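You operate a simulated robot arm through the tools that you are given. There is no shell and no other tool.

You are at the controls of a simulated robot arm. One attempt, no reset.

Task
Clean the sooty small burner and light it blue under the milk pan.
Fine: brush the crust off its cap, open the air shutter, pan on by its handle, then light on high; brush back. What is to be rubbed or washed off counts as gone when no trace of it is left.

Only the result counts: the job must be done as asked and must still hold three seconds after the hand-in. Knocking over, shifting, dropping, spilling or breaking anything else fails it. A push-on lid holds only when it is set on centred and level and pressed home; a screw cap is set on level and turned clockwise until tight.

Robot
A 6-joint arm with a two-finger parallel gripper, fixed in place. Base frame: the origin is at the foot of the arm, x ahead of it, y to its left, z up; the work surface is at about z = 0.86. Readings come in m, rad, newtons and seconds.
With the tool pointing down near the work surface it reaches from about 0.58 to 0.94 m from the base axis. Its first joint turns from -2.601 to 2.601 rad. Payload 3.43 kg.
The TCP is the grasp point between the finger pads, 0.034 m short of the fingertips. In the tool frame z runs along the fingers and y along their closing line. The gripper opens to 0.128 m. The fingers are 0.024 m wide and 0.012 m thick; the gripper's body (0.048 by 0.13 m) begins 0.096 m behind the TCP.
Orientation is that of the tool frame in the base frame, as a unit quaternion [w, x, y, z]. With the fingers straight down and closing along the base's y, the tool's x points along the base's -x, its y along +y and its z along -z.

Tools
- The arm moves only by the tool apply_moves. Its argument "motion" is a list that holds one entry, the list of rows, each a list of 6 numbers: the shift along the tool's x, y, z in m, then the turn, a rotation vector about the tool's x, y, z in rad. In form: [[[dx, dy, dz, ax, ay, az], ...]]. A call has 1 to 20 rows; each row shifts and turns the commanded pose from where the row before left it, along the tool's axes as they then stand. "gripper" is the gripper command, from -1 (fully open) to 1 (shut), values between in proportion, set as the call begins (left out, the last holds). Each row takes 0.2 s and may step no farther than 0.05 m and 0.15 rad from the row before; otherwise, or with a gripper value out of range, the whole call is refused. Where a pose cannot be reached the arm comes as near as it can. A force on the tool above 90 N (or 10 N above the force at the start of the call, whichever is more), or a blocked arm, ends the call early, and 0.2 s more pass. The fingers move at their own pace (about 0.108 m/s each) and stop on an object; they squeeze with about 35 N. The grip force told is the motor's: it shows also when the fingers shut on nothing. Time passes only in rows, and 0.2 s behind the last, so rows that do not move let the fingers close. The reply holds the time, the measured pose of the TCP, the force on the tool along the base axes, the opening and the grip force, in the units named above and with some noise, with the torque about the TCP (base axes, N m) and any sound that the robot's microphone picked up.
- Cameras (640 x 400 px; columns grow to the right, rows downward): "scene" is fixed at [0.0501, 0.5016, 1.6716]; the picture's right is [0.71, -0.70, 0.00], its down [-0.63, -0.64, -0.44] and it looks along [0.31, 0.31, -0.90] (base axes); focal length 285 px, centre (320, 200). "wrist" rides on the gripper at [0.076, -0.011, -0.16] in the tool frame; the picture's right is [0.15, 0.99, 0.00], its down [-0.88, 0.13, -0.46] and it looks along [-0.45, 0.07, 0.89] (tool axes); focal length 234 px, centre (320, 200). There is no depth. A picture from a camera that has moved, and an enlarged one, comes with that camera's place and axes in the base frame and with its lens.
- capture(camera): a new picture of that camera. It takes no simulated time.
- move_column(by): slides the trunk up (or, below 0, down) by that many m; the arm rides with it, the base frame stays. It gives what a move gives, with no picture.
- inspect(camera, box): a new picture of the part [left, top, right, bottom] of that camera's present view, enlarged. It takes no simulated time.
- hand_in(): hands the job in; it is judged then, once.

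Nothing tells you positions but the pictures and the camera data. Unless the task says otherwise, let go and move clear before handing in.

The tools are called by a JSON object that holds its "api" and its "payload". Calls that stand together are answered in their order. apply_moves: Moves the arm, as the interface text tells. Its arguments: {"type":"object","properties":{"motion":{"type":"array","items":{"type":"array","items":{"type":"array","items":{"type":"number"}}}},"gripper":{"type":"number"}},"required":["motion"]} The other tools are called the same way: move_column (by) slides the trunk up or down; capture (camera) takes a picture; inspect (camera, box) takes an enlarged picture of a part of a camera's view; hand_in () hands the job in.

At the start:

```text
clock: 0.0
eef_pos: [0.576, 0.5868, 1.2516]
tcp_rot: [-0.001, 0.0, 1.0, 0.0]
wrist_force: [-0.1, -1.0, -0.3]
moment: [0.03, -0.01, -0.03]
finger_gap: 0.1279
finger_force: 0.0
trunk travel left (down, up): [-0.675, 0.035]
```

scene: 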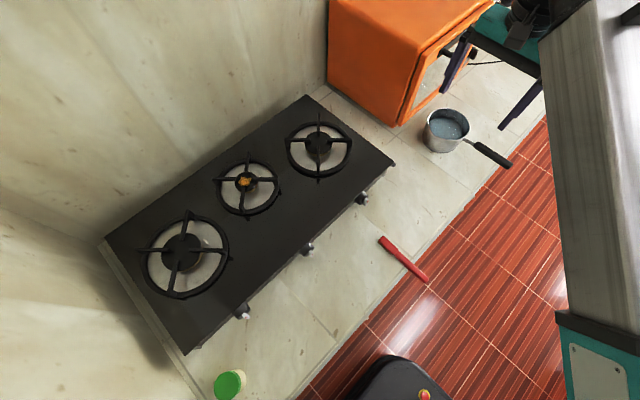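
wrist: 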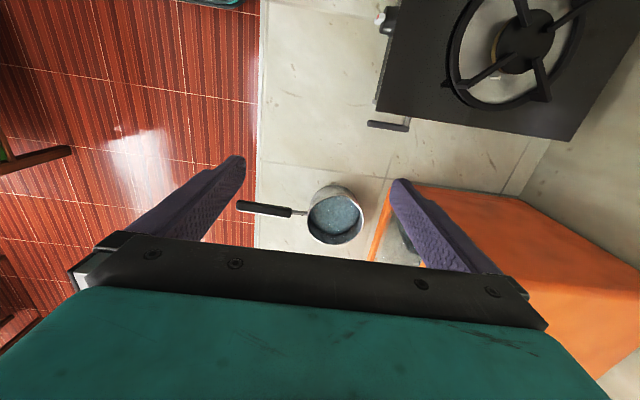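

I see a three-burner stove, with the middle (small) burner showing an orange crust, a milk pan to the right on the counter and a red brush in front. I'll look closer before moving.

{"api": "inspect", "payload": {"camera": "scene", "box": [190, 130, 310, 230]}}

{"api": "inspect", "payload": {"camera": "scene", "box": [220, 180, 440, 330]}}

{"api": "inspect", "payload": {"camera": "scene", "box": [380, 80, 540, 200]}}

{"api": "inspect", "payload": {"camera": "scene", "box": [100, 180, 280, 360]}}

{"api": "inspect", "payload": {"camera": "wrist", "box": [220, 0, 640, 260]}}

```text
4.00 times, centred on (250, 180) of scene
camera zoom: at [0.0501, 0.5016, 1.6716], right [0.71, -0.7, 0.0], down [-0.63, -0.64, -0.44], along [0.31, 0.31, -0.9], focal length 1140 px, centre (600, 280)
```

zoom: 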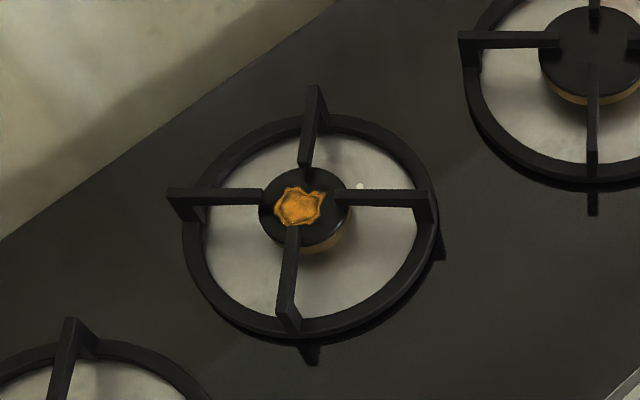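

```text
2.67 times, centred on (330, 255) of scene
camera zoom: at [0.0501, 0.5016, 1.6716], right [0.71, -0.7, 0.0], down [-0.63, -0.64, -0.44], along [0.31, 0.31, -0.9], focal length 760 px, centre (293, 53)
```

zoom: 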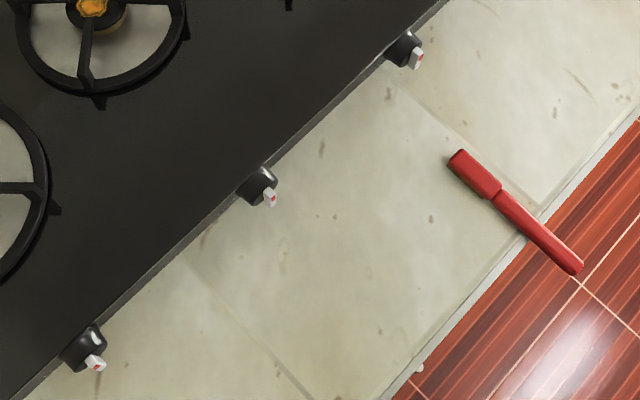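

```text
3.33 times, centred on (460, 140) of scene
camera zoom: at [0.0501, 0.5016, 1.6716], right [0.71, -0.7, 0.0], down [-0.63, -0.64, -0.44], along [0.31, 0.31, -0.9], focal length 950 px, centre (-147, 400)
```

zoom: 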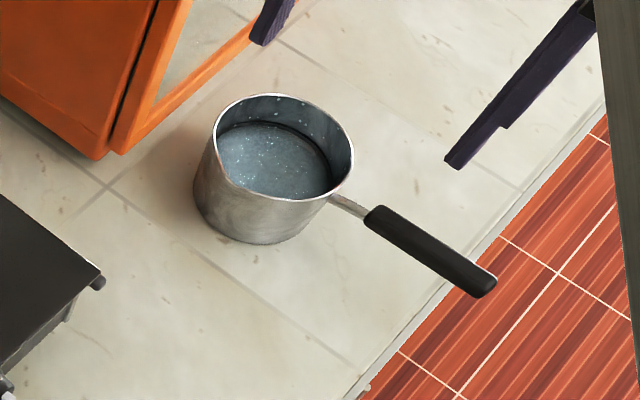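

```text
2.22 times, centred on (190, 270) of scene
camera zoom: at [0.0501, 0.5016, 1.6716], right [0.71, -0.7, 0.0], down [-0.63, -0.64, -0.44], along [0.31, 0.31, -0.9], focal length 633 px, centre (609, 44)
```

zoom: 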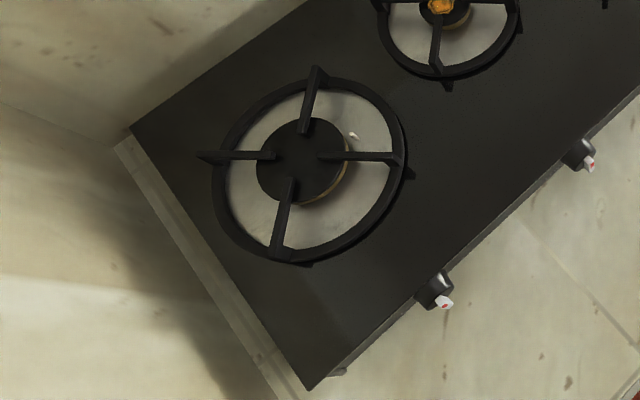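

```text
1.52 times, centred on (430, 130) of wrist
camera zoom: at [0.4991, 0.5759, 1.4116], right [-0.15, 0.99, 0.0], down [0.88, 0.13, 0.46], along [0.45, 0.07, -0.89], focal length 357 px, centre (152, 307)
```

zoom: 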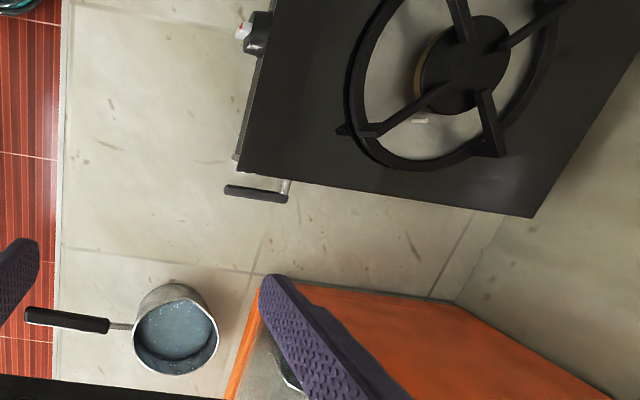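

The pan is near (0.81, 0.66), the brush lies along y near x = 0.36 with its head toward the stove, and the sooty burner is near (0.185, 0.94). I'll turn the wrist so the camera looks toward +y and get a closer view of the stove front.

{"api": "apply_moves", "payload": {"motion": [[[0, 0, 0, 0, 0, -0.1428], [0, 0, 0, 0, 0, -0.1428], [0, 0, 0, 0, 0, -0.1428], [0, 0, 0, 0, 0, -0.1428], [0, 0, 0, 0, 0, -0.1428], [0, 0, 0, 0, 0, -0.1428], [0, 0, 0, 0, 0, -0.1428], [0, 0, 0, 0, 0, -0.1428], [0, 0, 0, 0, 0, -0.1428], [0, 0, 0, 0, 0, -0.1428], [0, 0, 0, 0, 0, -0.1428]]]}}

{"api": "capture", "payload": {"camera": "wrist"}}

```text
clock: 0.5
eef_pos: [0.5747, 0.5888, 1.2508]
tcp_rot: [-0.001, -0.06, 0.998, 0.006]
wrist_force: [-10.5, 22.6, 0.3]
moment: [-3.99, -1.77, -2.22]
finger_gap: 0.1281
finger_force: 0.1
trunk travel left (down, up): [-0.675, 0.035]
stopped in row 2: the force on the tool passed its limit at 159 N (the readings are from after the stop); the commanded pose is now the measured one
```

```text
taken
camera wrist: at [0.501, 0.5677, 1.4113], right [-0.26, 0.96, 0.01], down [0.86, 0.23, 0.46], along [0.44, 0.13, -0.89], focal length 234 px, centre (320, 200)
```

wrist: 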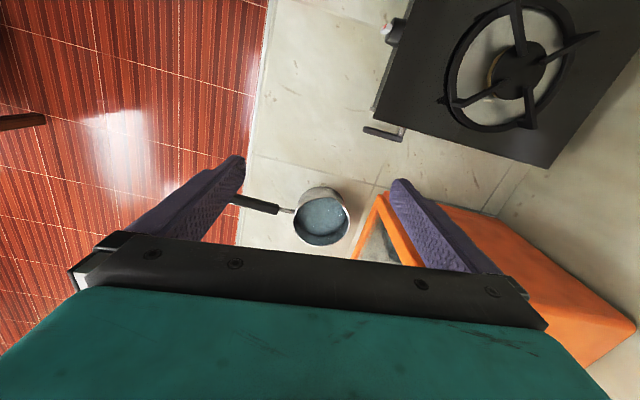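

The turn stopped early with a contact high up on the gripper, near the wrist camera. I'll look at the scene picture to find out what it touched.

{"api": "capture", "payload": {"camera": "scene"}}

{"api": "inspect", "payload": {"camera": "scene", "box": [400, 0, 640, 150]}}

```text
taken
```

scene: 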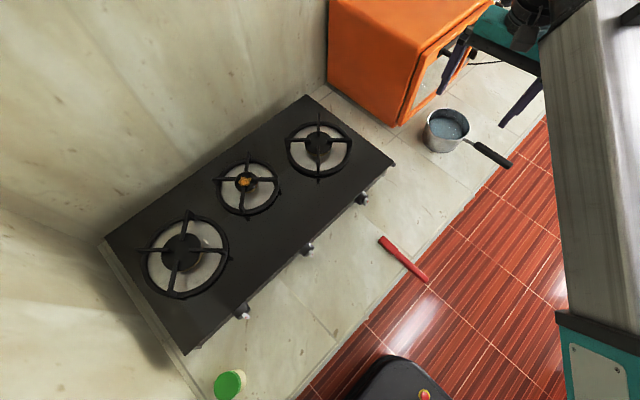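

```text
2.67 times, centred on (520, 75) of scene
camera zoom: at [0.0501, 0.5016, 1.6716], right [0.71, -0.7, 0.0], down [-0.63, -0.64, -0.44], along [0.31, 0.31, -0.9], focal length 760 px, centre (-213, 533)
```

zoom: 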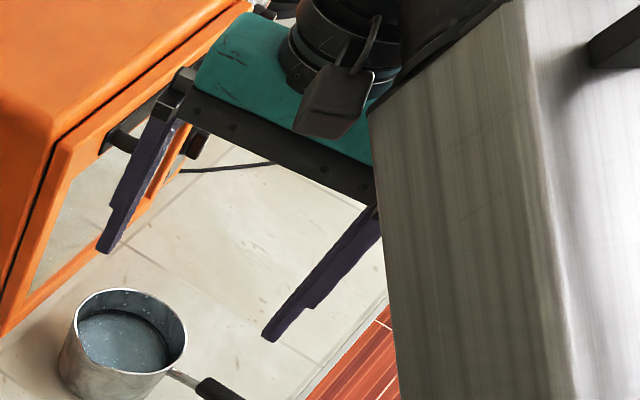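

The wrist camera housing touched the arm's own steel forearm; nothing in the kitchen was hit. I'll turn back, go lower and inward where the forearm is clear, and then try the turn again.

{"api": "apply_moves", "payload": {"motion": [[[0, 0, 0, 0, 0, 0.12], [0.0156, -0.0135, 0.0213, 0, 0, 0], [0.0156, -0.0135, 0.0213, 0, 0, 0], [0.0156, -0.0135, 0.0213, 0, 0, 0], [0.0156, -0.0135, 0.0213, 0, 0, 0], [0.0156, -0.0135, 0.0213, 0, 0, 0], [0.0156, -0.0135, 0.0213, 0, 0, 0], [0.0156, -0.0135, 0.0213, 0, 0, 0], [0.0156, -0.0135, 0.0213, 0, 0, 0]]]}}

{"api": "capture", "payload": {"camera": "scene"}}

{"api": "capture", "payload": {"camera": "wrist"}}

```text
clock: 2.5
eef_pos: [0.4486, 0.4819, 1.0795]
tcp_rot: [-0.002, -0.002, 1.0, 0.005]
wrist_force: [-0.3, 0.4, 0.1]
moment: [0.0, 0.01, 0.0]
finger_gap: 0.128
finger_force: 0.0
trunk travel left (down, up): [-0.675, 0.035]
```

```text
taken
```

scene: 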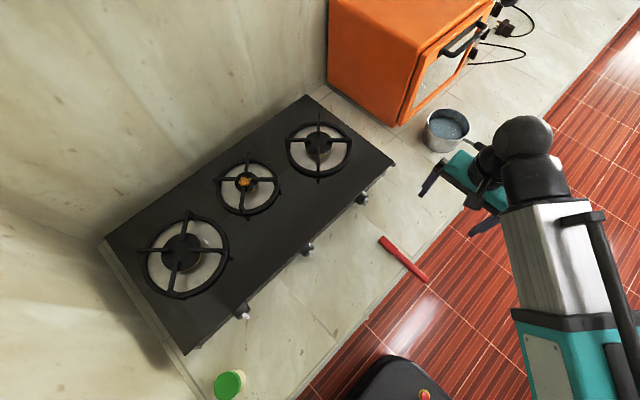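

```text
taken
camera wrist: at [0.3744, 0.4684, 1.2401], right [-0.15, 0.99, 0.01], down [0.88, 0.13, 0.45], along [0.45, 0.08, -0.89], focal length 234 px, centre (320, 200)
```

wrist: 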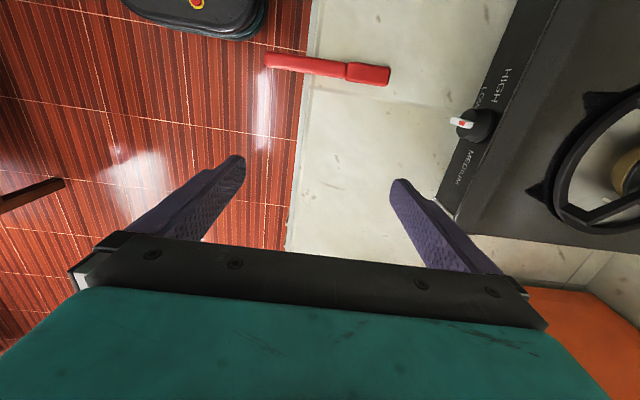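

The front panel carries labels around each knob (HIGH, LOW, MEDIUM). I'll enlarge this area.

{"api": "inspect", "payload": {"camera": "wrist", "box": [420, 40, 560, 210]}}

{"api": "inspect", "payload": {"camera": "wrist", "box": [240, 0, 420, 110]}}

```text
2.35 times, centred on (490, 125) of wrist
camera zoom: at [0.3744, 0.4684, 1.2401], right [-0.15, 0.99, 0.01], down [0.88, 0.13, 0.45], along [0.45, 0.08, -0.89], focal length 551 px, centre (-80, 376)
```

zoom: 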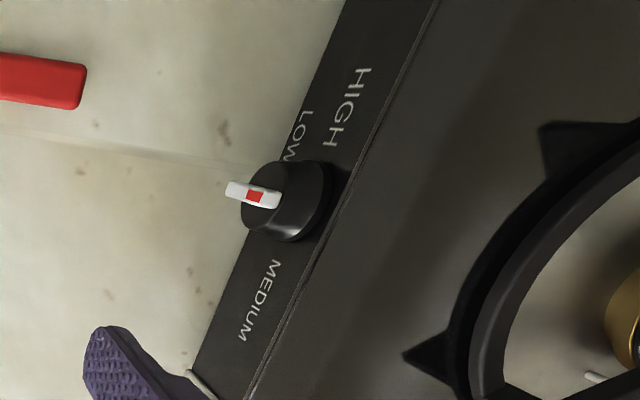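

```text
3.56 times, centred on (330, 55) of wrist
camera zoom: at [0.3744, 0.4684, 1.2401], right [-0.15, 0.99, 0.01], down [0.88, 0.13, 0.45], along [0.45, 0.08, -0.89], focal length 833 px, centre (284, 716)
```

zoom: 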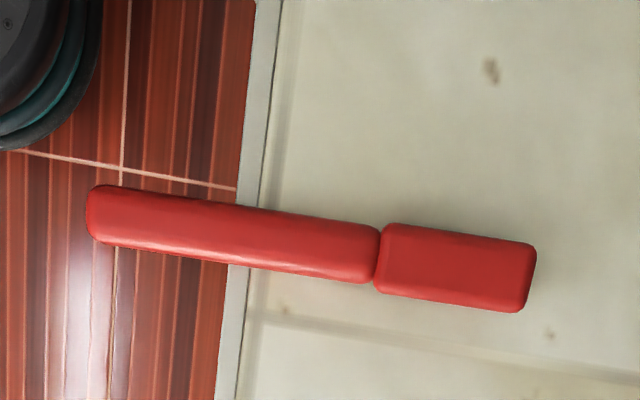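

The brush handle overhangs the counter edge, and the knob shows a white pointer with a red mark. I'll try the turn again here, lower down, to view the stove front.

{"api": "apply_moves", "payload": {"motion": [[[0, 0, 0, 0, 0, -0.13], [0, 0, 0, 0, 0, -0.13], [0, 0, 0, 0, 0, -0.13], [0, 0, 0, 0, 0, -0.13], [0, 0, 0, 0, 0, -0.13], [0, 0, 0, 0, 0, -0.13]]]}}

{"api": "capture", "payload": {"camera": "scene"}}

{"api": "capture", "payload": {"camera": "wrist"}}

```text
clock: 3.9
eef_pos: [0.4505, 0.4818, 1.0799]
tcp_rot: [0.0, -0.383, 0.924, 0.004]
wrist_force: [-0.3, -0.6, 0.2]
moment: [0.0, 0.02, -0.02]
finger_gap: 0.1279
finger_force: 0.1
trunk travel left (down, up): [-0.675, 0.035]
```

```text
taken
```

scene: 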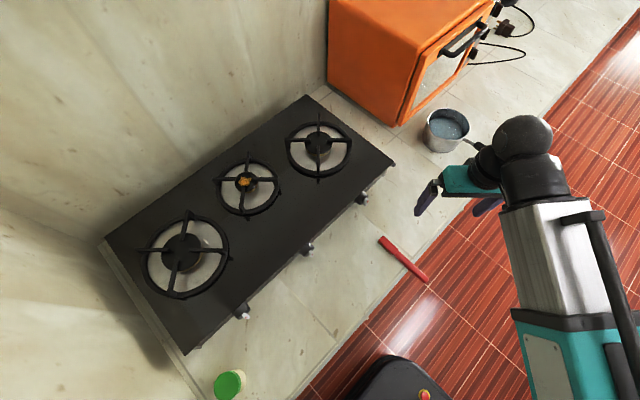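

```text
taken
camera wrist: at [0.4046, 0.4191, 1.2401], right [-0.8, 0.59, 0.01], down [0.53, 0.71, 0.46], along [0.27, 0.37, -0.89], focal length 234 px, centre (320, 200)
```

wrist: 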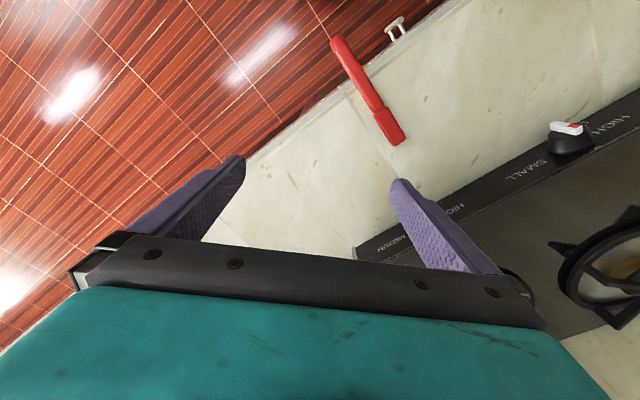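

The turn is free at this height. I'll complete it to a full quarter turn so the camera looks straight at the stove front.

{"api": "apply_moves", "payload": {"motion": [[[0, 0, 0, 0, 0, -0.1316], [0, 0, 0, 0, 0, -0.1316], [0, 0, 0, 0, 0, -0.1316], [0, 0, 0, 0, 0, -0.1316], [0, 0, 0, 0, 0, -0.1316], [0, 0, 0, 0, 0, -0.1316]]]}}

{"api": "capture", "payload": {"camera": "scene"}}

{"api": "capture", "payload": {"camera": "wrist"}}

```text
clock: 5.3
eef_pos: [0.4505, 0.481, 1.08]
tcp_rot: [-0.002, 0.71, -0.704, -0.004]
wrist_force: [0.2, -0.3, 0.6]
moment: [0.01, 0.01, 0.02]
finger_gap: 0.1279
finger_force: 0.0
trunk travel left (down, up): [-0.675, 0.035]
```

```text
taken
```

scene: 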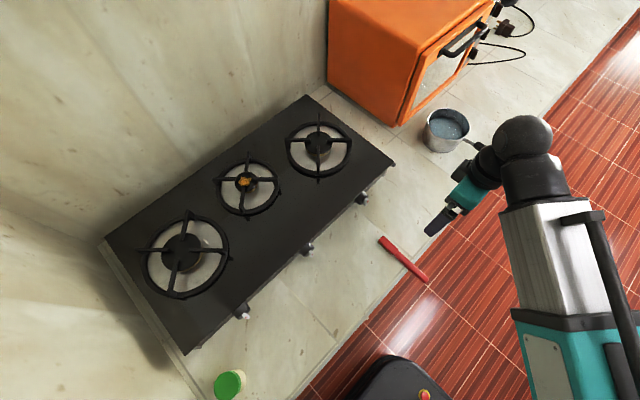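

```text
taken
camera wrist: at [0.4618, 0.405, 1.2395], right [-0.99, -0.15, 0.0], down [-0.13, 0.88, 0.46], along [-0.07, 0.46, -0.89], focal length 234 px, centre (320, 200)
```

wrist: 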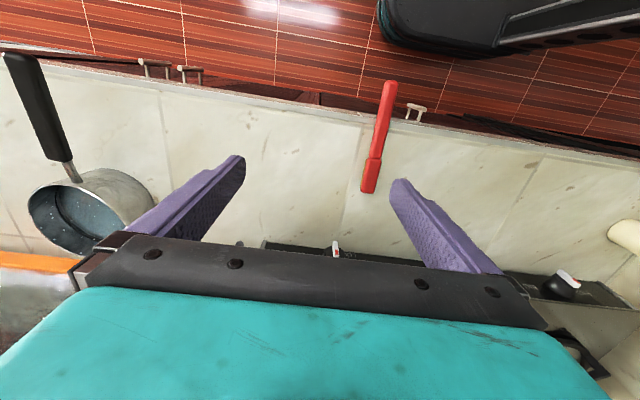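

The gripper hides the lower half of the wrist view in this orientation. I'll enlarge the scene camera at the middle ("SMALL") knob and burner to learn more before choosing a better viewpoint.

{"api": "inspect", "payload": {"camera": "scene", "box": [280, 225, 344, 265]}}

{"api": "inspect", "payload": {"camera": "scene", "box": [213, 155, 277, 215]}}

{"api": "inspect", "payload": {"camera": "wrist", "box": [230, 230, 460, 290]}}

```text
10.00 times, centred on (312, 245) of scene
camera zoom: at [0.0501, 0.5016, 1.6716], right [0.71, -0.7, 0.0], down [-0.63, -0.64, -0.44], along [0.31, 0.31, -0.9], focal length 2849 px, centre (400, -250)
```

zoom: 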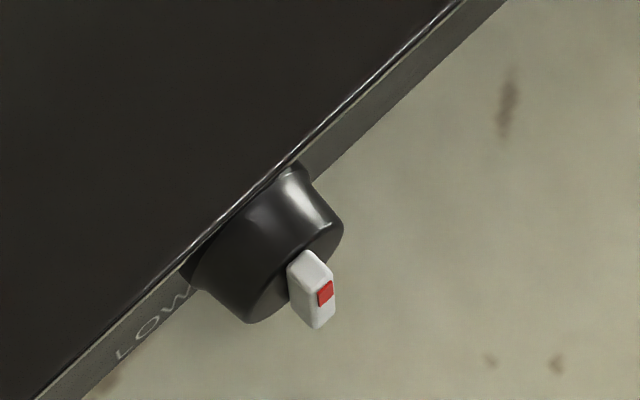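

```text
6.67 times, centred on (245, 185) of scene
camera zoom: at [0.0501, 0.5016, 1.6716], right [0.71, -0.7, 0.0], down [-0.63, -0.64, -0.44], along [0.31, 0.31, -0.9], focal length 1900 px, centre (820, 300)
```

zoom: 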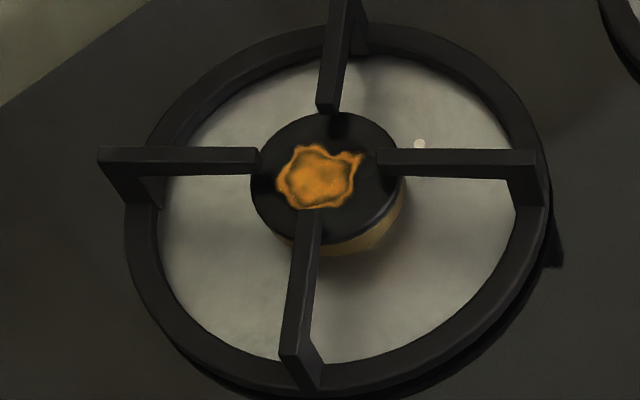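

```text
2.78 times, centred on (345, 260) of wrist
camera zoom: at [0.4618, 0.405, 1.2395], right [-0.99, -0.15, 0.0], down [-0.13, 0.88, 0.46], along [-0.07, 0.46, -0.89], focal length 652 px, centre (250, 33)
```

zoom: 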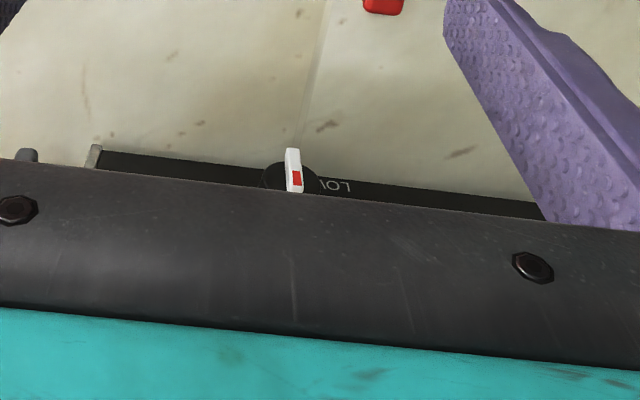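

The knob pointer with the red mark now points up (off), and HIGH and LOW sit on its left side. I still need to find the air shutter, so I'll check the fittings around the stove edges.

{"api": "inspect", "payload": {"camera": "scene", "box": [350, 140, 414, 210]}}

{"api": "inspect", "payload": {"camera": "scene", "box": [170, 290, 260, 400]}}

{"api": "inspect", "payload": {"camera": "scene", "box": [255, 230, 355, 300]}}

{"api": "inspect", "payload": {"camera": "scene", "box": [280, 90, 360, 190]}}

```text
5.71 times, centred on (382, 175) of scene
camera zoom: at [0.0501, 0.5016, 1.6716], right [0.71, -0.7, 0.0], down [-0.63, -0.64, -0.44], along [0.31, 0.31, -0.9], focal length 1628 px, centre (-34, 343)
```

zoom: 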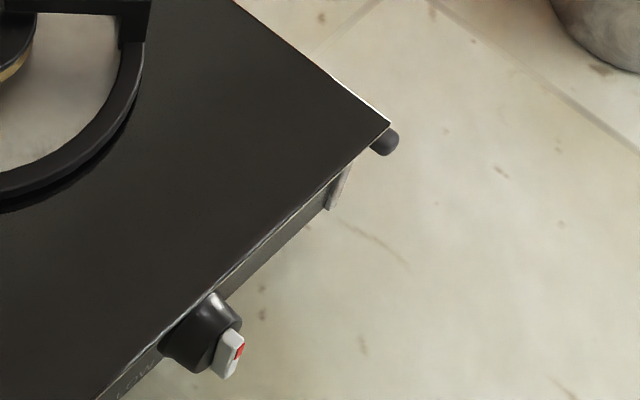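

```text
3.64 times, centred on (215, 345) of scene
camera zoom: at [0.0501, 0.5016, 1.6716], right [0.71, -0.7, 0.0], down [-0.63, -0.64, -0.44], along [0.31, 0.31, -0.9], focal length 1036 px, centre (702, -327)
```

zoom: 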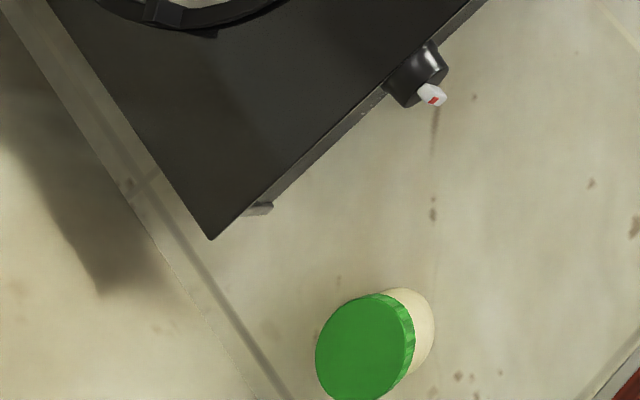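

```text
5.71 times, centred on (305, 265) of scene
camera zoom: at [0.0501, 0.5016, 1.6716], right [0.71, -0.7, 0.0], down [-0.63, -0.64, -0.44], along [0.31, 0.31, -0.9], focal length 1628 px, centre (406, -171)
```

zoom: 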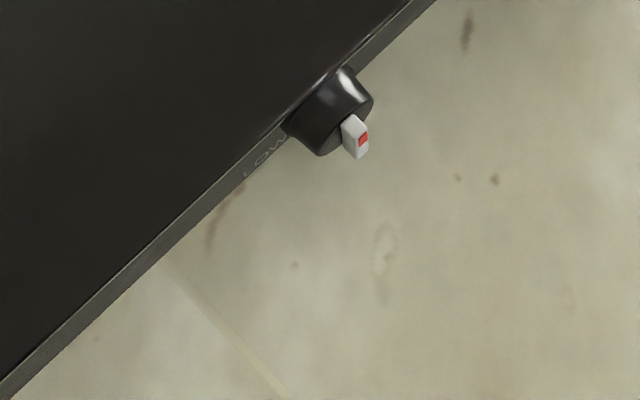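

```text
4.00 times, centred on (320, 140) of scene
camera zoom: at [0.0501, 0.5016, 1.6716], right [0.71, -0.7, 0.0], down [-0.63, -0.64, -0.44], along [0.31, 0.31, -0.9], focal length 1140 px, centre (320, 440)
```

zoom: 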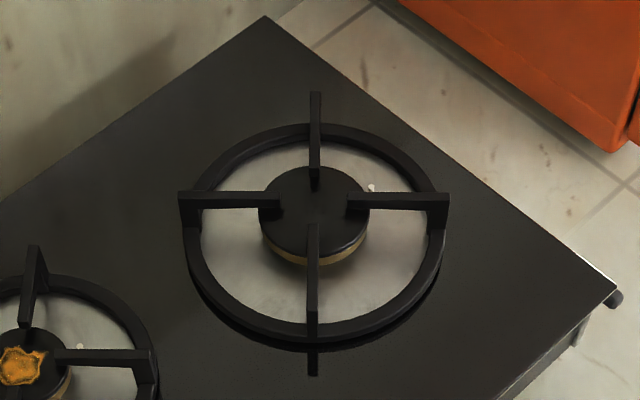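

There is a dark bar on a metal stem at the stove's right side near (0.57, 0.72), which could be the shutter lever. I'll turn a further quarter so the camera looks toward -x and view that side.

{"api": "apply_moves", "payload": {"motion": [[[0, 0, 0, 0, 0, -0.131], [0, 0, 0, 0, 0, -0.131], [0, 0, 0, 0, 0, -0.131], [0, 0, 0, 0, 0, -0.131], [0, 0, 0, 0, 0, -0.131], [0, 0, 0, 0, 0, -0.131], [0, 0, 0, 0, 0, -0.131], [0, 0, 0, 0, 0, -0.131], [0, 0, 0, 0, 0, -0.131], [0, 0, 0, 0, 0, -0.131], [0, 0, 0, 0, 0, -0.131], [0, 0, 0, 0, 0, -0.131]]]}}

{"api": "capture", "payload": {"camera": "wrist"}}

```text
clock: 7.9
eef_pos: [0.4507, 0.4822, 1.0814]
tcp_rot: [-0.005, 1.0, 0.004, -0.002]
wrist_force: [0.5, -0.2, 0.1]
moment: [-0.01, -0.01, -0.01]
finger_gap: 0.1281
finger_force: 0.1
trunk travel left (down, up): [-0.675, 0.035]
```

```text
taken
camera wrist: at [0.5258, 0.4924, 1.2404], right [0.16, -0.99, -0.01], down [-0.88, -0.14, 0.46], along [-0.45, -0.06, -0.89], focal length 234 px, centre (320, 200)
```

wrist: 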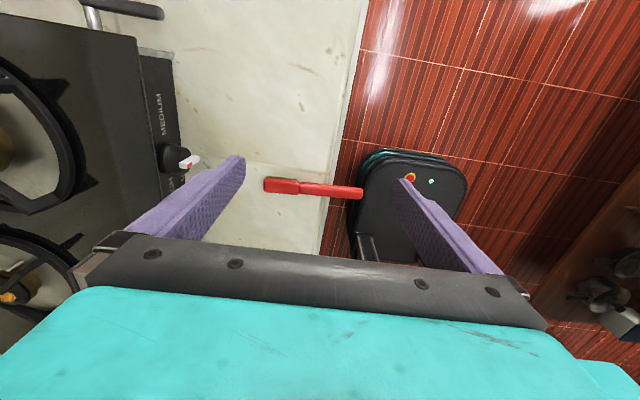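

The brush, counter edge and robot base are visible here. I'll move toward the stove's right end to look at the bar there.

{"api": "apply_moves", "payload": {"motion": [[[0.03, -0.028, 0, 0, 0, 0], [0.03, -0.028, 0, 0, 0, 0], [0.03, -0.028, 0, 0, 0, 0], [0.03, -0.028, 0, 0, 0, 0], [0.03, -0.028, 0, 0, 0, 0]]]}}

{"api": "capture", "payload": {"camera": "wrist"}}

```text
clock: 9.1
eef_pos: [0.6006, 0.6236, 1.0795]
tcp_rot: [-0.004, 1.0, 0.004, -0.003]
wrist_force: [0.2, -0.3, -0.4]
moment: [0.02, 0.02, 0.01]
finger_gap: 0.1281
finger_force: 0.1
trunk travel left (down, up): [-0.675, 0.035]
```

```text
taken
camera wrist: at [0.6757, 0.6348, 1.2407], right [0.15, -0.99, -0.01], down [-0.88, -0.14, 0.46], along [-0.45, -0.06, -0.89], focal length 234 px, centre (320, 200)
```

wrist: 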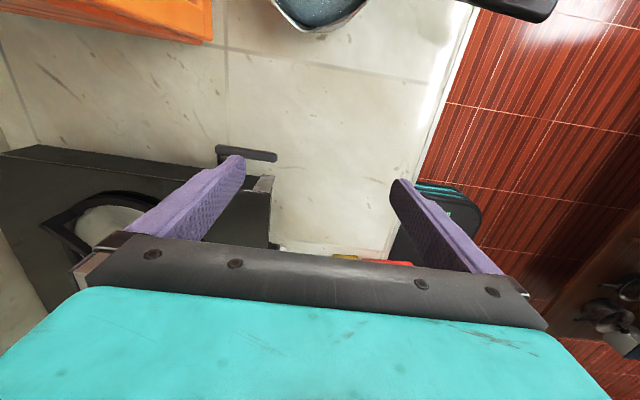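

The dark bar is at (245, 155) in this view, next to the stove's front right corner. I'll enlarge it.

{"api": "inspect", "payload": {"camera": "wrist", "box": [190, 130, 300, 210]}}

{"api": "inspect", "payload": {"camera": "wrist", "box": [240, 170, 420, 280]}}

```text
5.00 times, centred on (245, 170) of wrist
camera zoom: at [0.6757, 0.6348, 1.2407], right [0.15, -0.99, -0.01], down [-0.88, -0.14, 0.46], along [-0.45, -0.06, -0.89], focal length 1171 px, centre (695, 350)
```

zoom: 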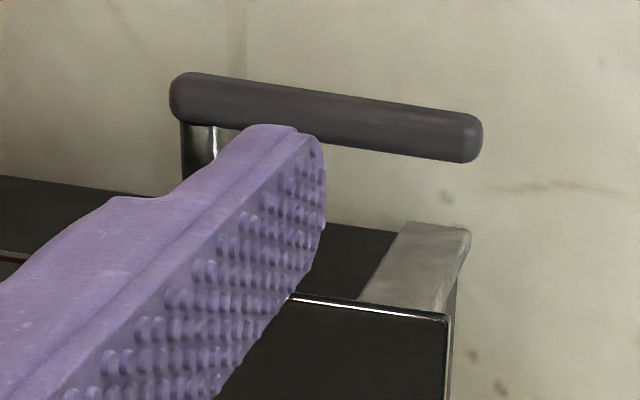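

```text
3.56 times, centred on (330, 225) of wrist
camera zoom: at [0.6757, 0.6348, 1.2407], right [0.15, -0.99, -0.01], down [-0.88, -0.14, 0.46], along [-0.45, -0.06, -0.89], focal length 833 px, centre (284, 111)
```

zoom: 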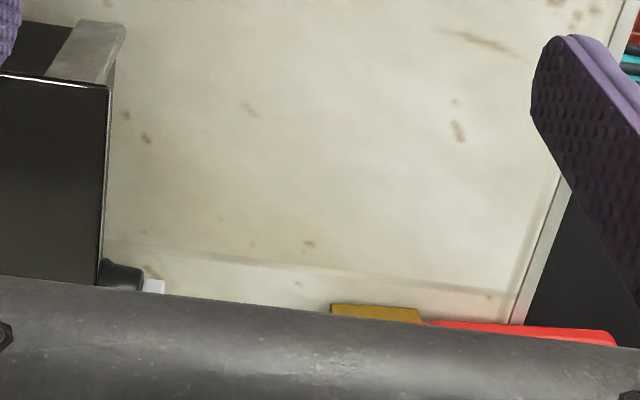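

The bar is a lever on a stem, partly hidden by a finger, and the brush head shows brass bristles. I'll shift toward +y so the lever sits between the fingers.

{"api": "apply_moves", "payload": {"motion": [[[0.01, -0.02, 0, 0, 0, 0], [0.01, -0.02, 0, 0, 0, 0], [0.01, -0.02, 0, 0, 0, 0], [0.01, -0.015, 0, 0, 0, 0]]]}}

{"api": "capture", "payload": {"camera": "wrist"}}

{"api": "inspect", "payload": {"camera": "wrist", "box": [240, 130, 400, 235]}}

```text
clock: 10.1
eef_pos: [0.6238, 0.6809, 1.0779]
tcp_rot: [-0.006, 1.0, 0.003, -0.001]
wrist_force: [-0.6, -0.1, -0.6]
moment: [-0.04, -0.01, 0.0]
finger_gap: 0.1277
finger_force: 0.2
out of reach, approached as far as the arm can: row 3, 4
trunk travel left (down, up): [-0.675, 0.035]
```

```text
taken
camera wrist: at [0.6983, 0.6907, 1.238], right [0.15, -0.99, -0.01], down [-0.88, -0.14, 0.46], along [-0.45, -0.06, -0.89], focal length 234 px, centre (320, 200)
```

wrist: 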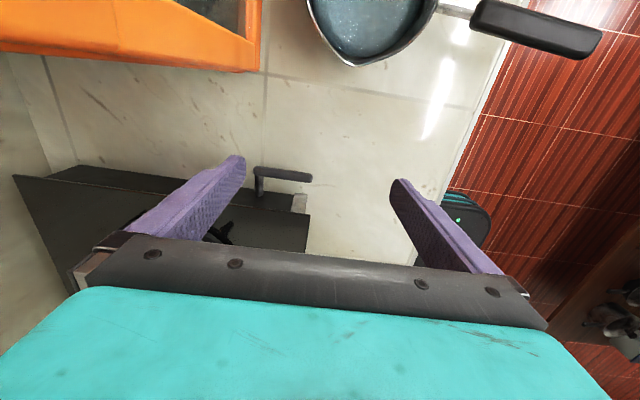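

```text
3.81 times, centred on (320, 182) of wrist
camera zoom: at [0.6983, 0.6907, 1.238], right [0.15, -0.99, -0.01], down [-0.88, -0.14, 0.46], along [-0.45, -0.06, -0.89], focal length 892 px, centre (320, 267)
```

zoom: 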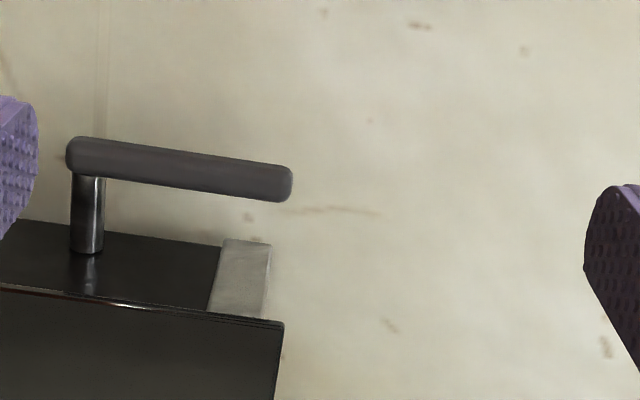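

I can see an L-shaped lever: a stem out of the stove's right side near (0.56, 0.77, 0.90) with a bar pointing to the front. I'll go lower to look at the side plate for markings.

{"api": "apply_moves", "payload": {"motion": [[[0.0, 0.02, 0, 0, 0, 0], [0.0, 0.02, 0.0, 0, 0, 0], [0.0, 0.02, 0.02, 0, 0, 0], [0.01, 0.01, 0.02, 0, 0, 0], [0.01, 0.01, 0.02, 0, 0, 0], [0, 0, 0.02, 0, 0, 0], [0, 0, 0.02, 0, 0, 0]]]}}

{"api": "capture", "payload": {"camera": "wrist"}}

{"api": "inspect", "payload": {"camera": "wrist", "box": [120, 130, 280, 235]}}

```text
clock: 11.7
eef_pos: [0.6441, 0.6007, 0.9771]
tcp_rot: [-0.004, 1.0, 0.004, -0.001]
wrist_force: [0.0, 0.2, 0.0]
moment: [0.03, -0.03, -0.02]
finger_gap: 0.128
finger_force: 0.2
trunk travel left (down, up): [-0.675, 0.035]
```

```text
taken
camera wrist: at [0.7196, 0.6111, 1.1374], right [0.15, -0.99, -0.01], down [-0.88, -0.14, 0.46], along [-0.45, -0.06, -0.89], focal length 234 px, centre (320, 200)
```

wrist: 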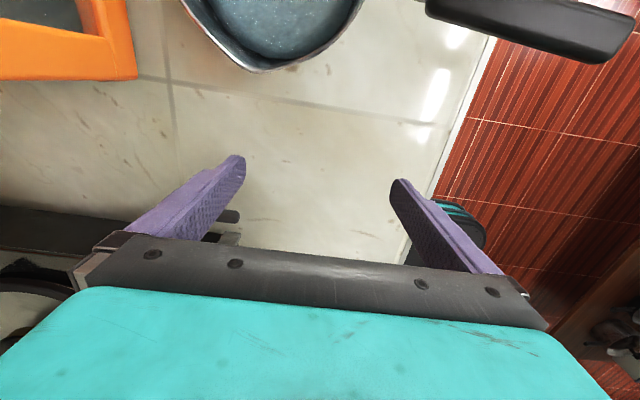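

```text
3.81 times, centred on (200, 182) of wrist
camera zoom: at [0.7196, 0.6111, 1.1374], right [0.15, -0.99, -0.01], down [-0.88, -0.14, 0.46], along [-0.45, -0.06, -0.89], focal length 892 px, centre (777, 267)
```

zoom: 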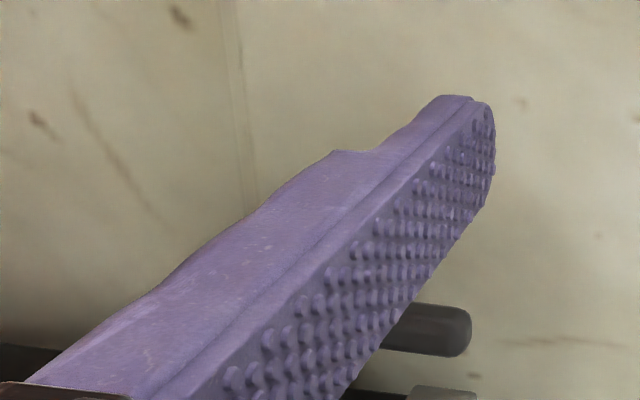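

A finger hides the lever from here. I'll shift toward +y so that the lever and side plate appear between the fingers.

{"api": "apply_moves", "payload": {"motion": [[[-0.003, -0.023, 0.005, 0, 0, 0], [-0.003, -0.023, 0.005, 0, 0, 0], [-0.003, -0.023, 0.005, 0, 0, 0]]]}}

{"api": "capture", "payload": {"camera": "wrist"}}

{"api": "inspect", "payload": {"camera": "wrist", "box": [240, 140, 400, 240]}}

```text
clock: 12.5
eef_pos: [0.6347, 0.6711, 0.9623]
tcp_rot: [-0.005, 1.0, 0.003, -0.002]
wrist_force: [0.4, 0.7, 0.0]
moment: [0.0, 0.0, 0.0]
finger_gap: 0.1283
finger_force: 0.0
trunk travel left (down, up): [-0.675, 0.035]
```

```text
taken
camera wrist: at [0.7098, 0.6809, 1.1229], right [0.15, -0.99, -0.01], down [-0.88, -0.14, 0.46], along [-0.45, -0.06, -0.89], focal length 234 px, centre (320, 200)
```

wrist: 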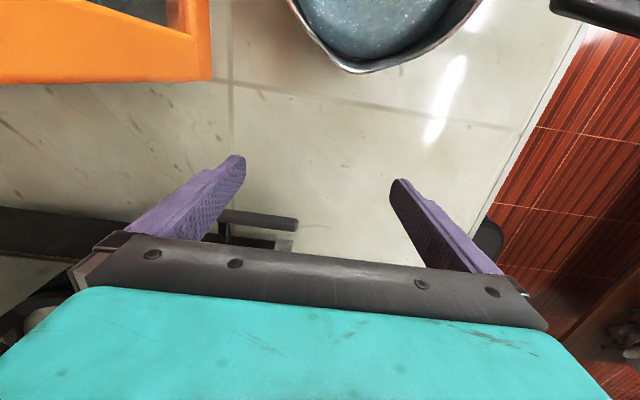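

```text
4.00 times, centred on (320, 190) of wrist
camera zoom: at [0.7098, 0.6809, 1.1229], right [0.15, -0.99, -0.01], down [-0.88, -0.14, 0.46], along [-0.45, -0.06, -0.89], focal length 937 px, centre (320, 240)
```

zoom: 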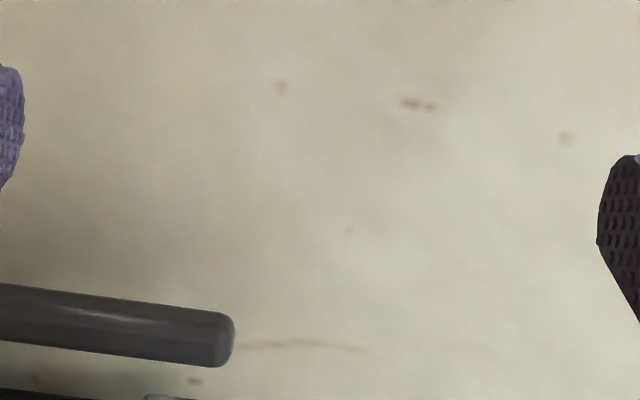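

No markings are visible on the side plate from here, but the only lever-like fitting is this bar. Next I'll back off, turn the gripper so it closes across the brush with the camera facing the stove back, and check the burner and brush heights.

{"api": "apply_moves", "payload": {"motion": [[[0, 0, -0.04, 0, 0, 0], [0, 0, -0.04, 0, 0, 0], [-0.03, 0.028, -0.02, 0, 0, 0], [-0.03, 0.028, -0.02, 0, 0, 0], [-0.03, 0.028, 0, 0, 0, 0], [-0.03, 0.028, 0, 0, 0, 0], [-0.03, 0.028, 0, 0, 0, 0], [-0.03, 0.028, 0, 0, 0, 0]]]}}

{"api": "apply_moves", "payload": {"motion": [[[0, 0, 0, 0, 0, -0.131], [0, 0, 0, 0, 0, -0.131], [0, 0, 0, 0, 0, -0.131], [0, 0, 0, 0, 0, -0.131], [0, 0, 0, 0, 0, -0.131], [0, 0, 0, 0, 0, -0.131], [0, 0, 0, 0, 0, -0.131], [0, 0, 0, 0, 0, -0.131], [0, 0, 0, 0, 0, -0.131], [0, 0, 0, 0, 0, -0.131], [0, 0, 0, 0, 0, -0.131], [0, 0, 0, 0, 0, -0.131]]]}}

{"api": "capture", "payload": {"camera": "wrist"}}

{"api": "capture", "payload": {"camera": "scene"}}

```text
clock: 14.3
eef_pos: [0.4556, 0.4994, 1.0815]
tcp_rot: [-0.005, 1.0, 0.002, -0.001]
wrist_force: [0.3, -0.3, 0.5]
moment: [0.0, -0.01, 0.01]
finger_gap: 0.1278
finger_force: 0.1
trunk travel left (down, up): [-0.675, 0.035]
```

```text
clock: 16.9
eef_pos: [0.4444, 0.5078, 1.0813]
tcp_rot: [-0.003, 0.925, 0.38, 0.001]
wrist_force: [0.5, 0.5, 0.1]
moment: [0.03, 0.03, -0.01]
finger_gap: 0.128
finger_force: 0.0
out of reach, approached as far as the arm can: row 6, 7, 8, 9, 10, 11, 12
trunk travel left (down, up): [-0.675, 0.035]
```

```text
taken
camera wrist: at [0.4895, 0.5687, 1.2428], right [0.8, -0.6, -0.01], down [-0.54, -0.71, 0.45], along [-0.28, -0.36, -0.89], focal length 234 px, centre (320, 200)
```

wrist: 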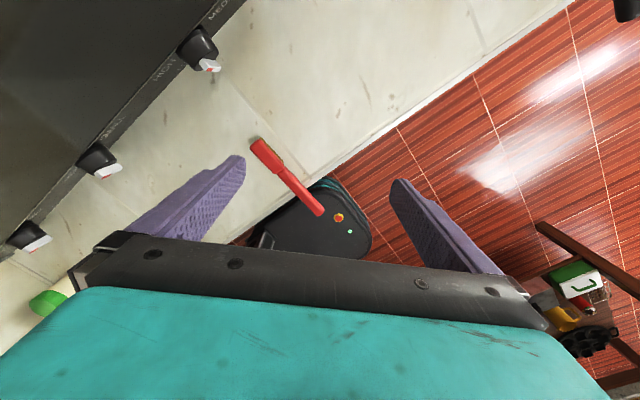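

```text
taken
```

scene: 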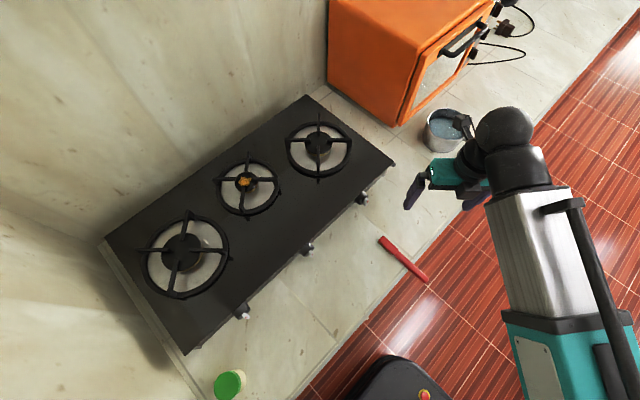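

The wrist reached its turning limit here, so I'll have to come round the other way. This view shows the panel well though, so I'll enlarge it first.

{"api": "inspect", "payload": {"camera": "wrist", "box": [60, 90, 180, 210]}}

{"api": "inspect", "payload": {"camera": "wrist", "box": [130, 0, 260, 110]}}

{"api": "inspect", "payload": {"camera": "wrist", "box": [0, 180, 110, 270]}}

{"api": "inspect", "payload": {"camera": "wrist", "box": [220, 120, 380, 240]}}

```text
3.33 times, centred on (120, 150) of wrist
camera zoom: at [0.4895, 0.5687, 1.2428], right [0.8, -0.6, -0.01], down [-0.54, -0.71, 0.45], along [-0.28, -0.36, -0.89], focal length 781 px, centre (987, 367)
```

zoom: 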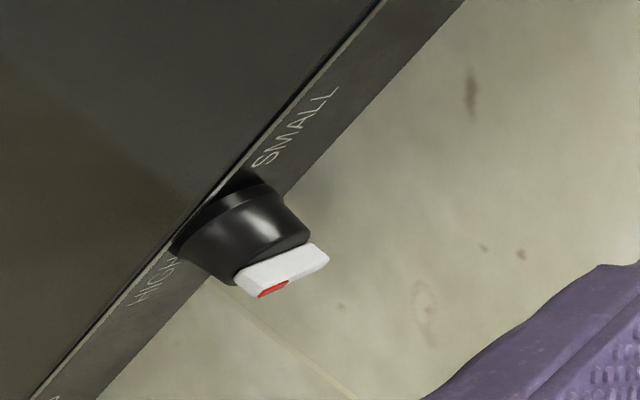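

```text
3.64 times, centred on (195, 55) of wrist
camera zoom: at [0.4895, 0.5687, 1.2428], right [0.8, -0.6, -0.01], down [-0.54, -0.71, 0.45], along [-0.28, -0.36, -0.89], focal length 852 px, centre (774, 727)
```

zoom: 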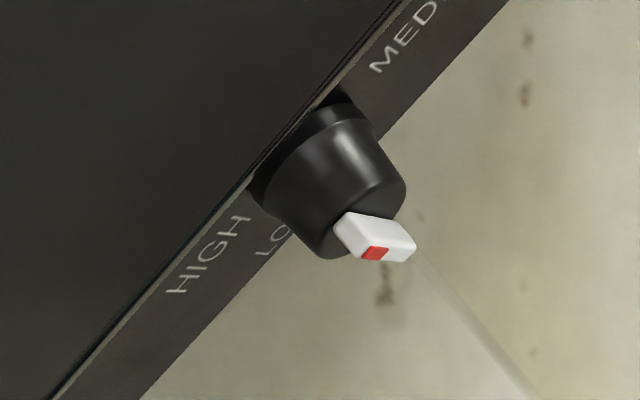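

```text
4.44 times, centred on (55, 225) of wrist
camera zoom: at [0.4895, 0.5687, 1.2428], right [0.8, -0.6, -0.01], down [-0.54, -0.71, 0.45], along [-0.28, -0.36, -0.89], focal length 1041 px, centre (1498, 89)
```

zoom: 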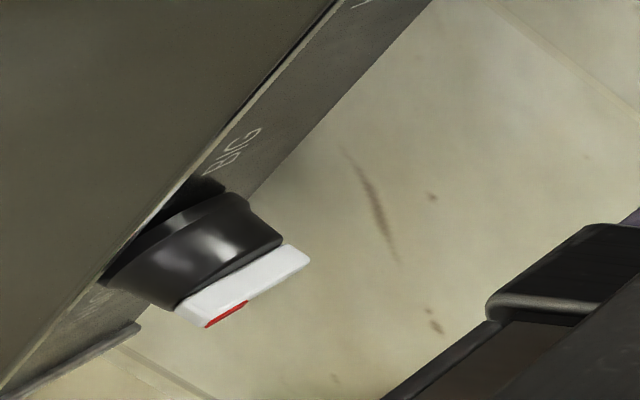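

```text
3.33 times, centred on (300, 180) of wrist
camera zoom: at [0.4895, 0.5687, 1.2428], right [0.8, -0.6, -0.01], down [-0.54, -0.71, 0.45], along [-0.28, -0.36, -0.89], focal length 781 px, centre (387, 267)
```

zoom: 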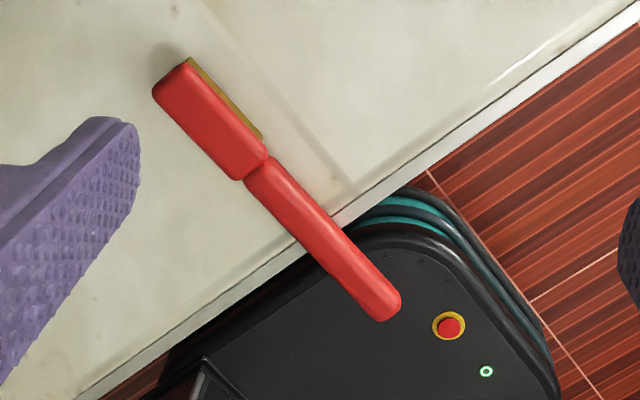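

The knob positions triangulate well: the SMALL knob's pointer bar is at about (0.178, 0.659, 0.931) pointing up, with HIGH at 90° counter-clockwise and LOW at about 135°. I'll turn the wrist back the other way to reach the brush-gripping yaw.

{"api": "apply_moves", "payload": {"motion": [[[0, 0, 0, 0, 0, 0.131], [0, 0, 0, 0, 0, 0.131], [0, 0, 0, 0, 0, 0.131], [0, 0, 0, 0, 0, 0.131], [0, 0, 0, 0, 0, 0.131], [0, 0, 0, 0, 0, 0.131], [0, 0, 0, 0, 0, 0.131], [0, 0, 0, 0, 0, 0.131], [0, 0, 0, 0, 0, 0.131], [0, 0, 0, 0, 0, 0.131], [0, 0, 0, 0, 0, 0.131], [0, 0, 0, 0, 0, 0.131], [0, 0, 0, 0, 0, 0.131], [0, 0, 0, 0, 0, 0.131], [0, 0, 0, 0, 0, 0.131], [0, 0, 0, 0, 0, 0.131], [0, 0, 0, 0, 0, 0.131], [0, 0, 0, 0, 0, 0.131], [0, 0, 0, 0, 0, 0.131], [0, 0, 0, 0, 0, 0.131]]]}}

{"api": "apply_moves", "payload": {"motion": [[[0, 0, 0, 0, 0, 0.131], [0, 0, 0, 0, 0, 0.131], [0, 0, 0, 0, 0, 0.131], [0, 0, 0, 0, 0, 0.131], [0, 0, 0, 0, 0, 0.131], [0, 0, 0, 0, 0, 0.131], [0, 0, 0, 0, 0, 0.131], [0, 0, 0, 0, 0, 0.131], [0, 0, 0, 0, 0, 0.131], [0, 0, 0, 0, 0, 0.131], [0, 0, 0, 0, 0, 0.131], [0, 0, 0, 0, 0, 0.131], [0, 0, 0, 0, 0, 0.131], [0, 0, 0, 0, 0, 0.131], [0, 0, 0, 0, 0, 0.131], [0, 0, 0, 0, 0, 0.131], [0, 0, 0, 0, 0, 0.131], [0, 0, 0, 0, 0, 0.131], [0, 0, 0, 0, 0, 0.131], [0, 0, 0, 0, 0, 0.131]]]}}

{"api": "capture", "payload": {"camera": "wrist"}}

```text
clock: 21.1
eef_pos: [0.4455, 0.5081, 1.081]
tcp_rot: [0.002, -0.604, 0.797, 0.004]
wrist_force: [-0.9, -0.6, 0.1]
moment: [0.0, 0.0, 0.0]
finger_gap: 0.1279
finger_force: 0.1
trunk travel left (down, up): [-0.675, 0.035]
```

```text
clock: 25.3
eef_pos: [0.4441, 0.5085, 1.0816]
tcp_rot: [-0.003, 0.616, 0.788, 0.002]
wrist_force: [0.2, 0.3, -0.1]
moment: [0.02, 0.01, 0.03]
finger_gap: 0.1279
finger_force: 0.1
trunk travel left (down, up): [-0.675, 0.035]
```

```text
taken
camera wrist: at [0.4138, 0.5787, 1.2431], right [0.92, 0.38, 0.0], down [0.34, -0.83, 0.45], along [0.17, -0.41, -0.89], focal length 234 px, centre (320, 200)
```

wrist: 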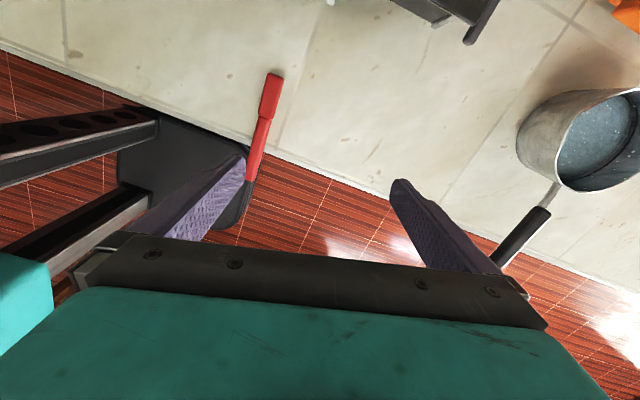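

The gripper yaw is nearly right for gripping across the brush handle. I'll finish the turn and move above the overhanging handle near (0.358, 0.437).

{"api": "apply_moves", "payload": {"motion": [[[0, 0, 0, 0, 0, 0.122], [0, 0, 0, 0, 0, 0.122], [-0.018, -0.0215, 0, 0, 0, 0], [-0.018, -0.0215, 0, 0, 0, 0], [-0.018, -0.0215, 0.02, 0, 0, 0], [-0.018, -0.0215, 0.03, 0, 0, 0], [0, 0, 0.03, 0, 0, 0]]]}}

{"api": "capture", "payload": {"camera": "wrist"}}

{"api": "capture", "payload": {"camera": "scene"}}

```text
clock: 26.9
eef_pos: [0.3576, 0.4362, 1.0013]
tcp_rot: [-0.003, 0.706, 0.708, 0.003]
wrist_force: [0.3, -1.0, -0.9]
moment: [-0.01, -0.04, 0.0]
finger_gap: 0.1278
finger_force: 0.0
trunk travel left (down, up): [-0.675, 0.035]
```

```text
taken
camera wrist: at [0.3454, 0.5118, 1.1623], right [0.99, 0.15, 0.0], down [0.13, -0.88, 0.45], along [0.07, -0.44, -0.89], focal length 234 px, centre (320, 200)
```

wrist: 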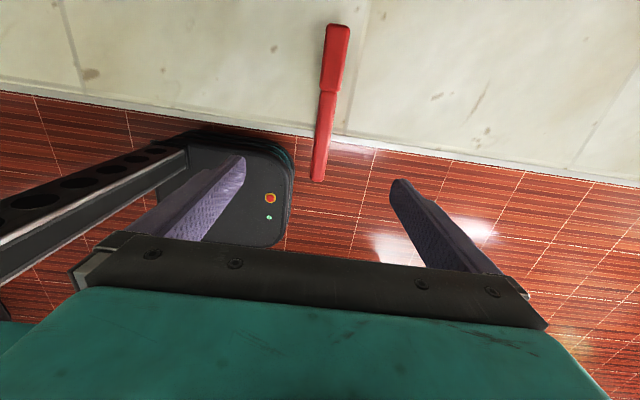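

```text
taken
```

scene: 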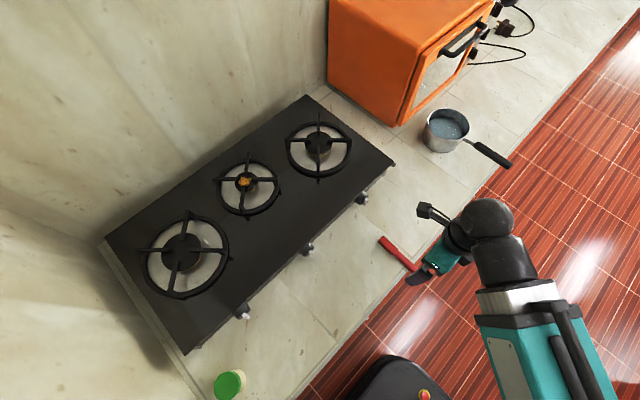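

The handle is centred between the open fingers. I'll lower to z ≈ 0.897, just off the counter edge, and close.

{"api": "apply_moves", "payload": {"motion": [[[-0.004, 0.001, 0.026, 0, 0, 0], [0, 0, 0.026, 0, 0, 0], [0, 0, 0.026, 0, 0, 0], [0, 0, 0.026, 0, 0, 0]]]}}

{"api": "capture", "payload": {"camera": "wrist"}}

{"api": "apply_moves", "payload": {"motion": [[[0, 0, 0, 0, 0, 0], [0, 0, 0, 0, 0, 0], [0, 0, 0, 0, 0, 0], [0, 0, 0, 0, 0, 0], [0, 0, 0, 0, 0, 0]]], "gripper": 1}}

{"api": "capture", "payload": {"camera": "wrist"}}

```text
clock: 27.9
eef_pos: [0.3578, 0.4344, 0.8969]
tcp_rot: [-0.004, 0.706, 0.709, 0.002]
wrist_force: [-0.3, 0.6, 0.0]
moment: [0.02, -0.01, 0.01]
finger_gap: 0.1281
finger_force: 0.0
trunk travel left (down, up): [-0.675, 0.035]
```

```text
taken
camera wrist: at [0.3462, 0.5092, 1.0581], right [0.99, 0.15, 0.0], down [0.13, -0.88, 0.45], along [0.07, -0.44, -0.89], focal length 234 px, centre (320, 200)
```

wrist: 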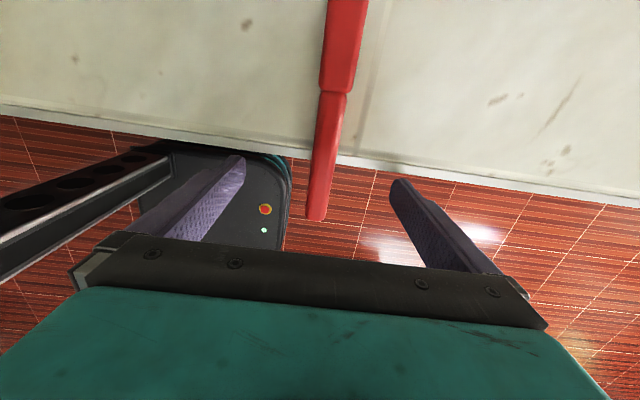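

```text
clock: 29.1
eef_pos: [0.3591, 0.4339, 0.8981]
tcp_rot: [-0.002, 0.706, 0.708, 0.001]
wrist_force: [-0.2, 0.1, -1.1]
moment: [-0.04, -0.02, 0.01]
finger_gap: 0.0188
finger_force: 34.5
trunk travel left (down, up): [-0.675, 0.035]
```

```text
taken
camera wrist: at [0.3461, 0.5091, 1.0585], right [0.99, 0.15, 0.0], down [0.13, -0.88, 0.45], along [0.07, -0.44, -0.89], focal length 234 px, centre (320, 200)
```

wrist: 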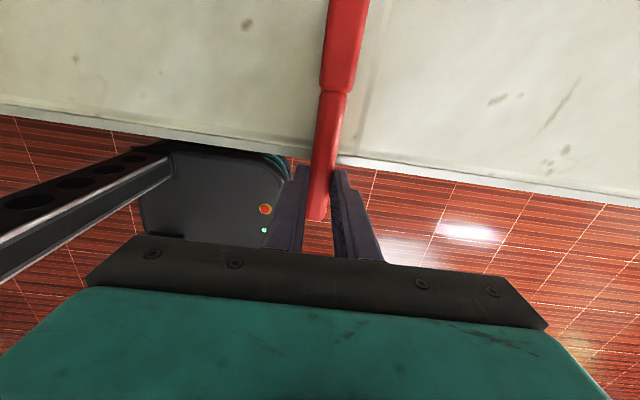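

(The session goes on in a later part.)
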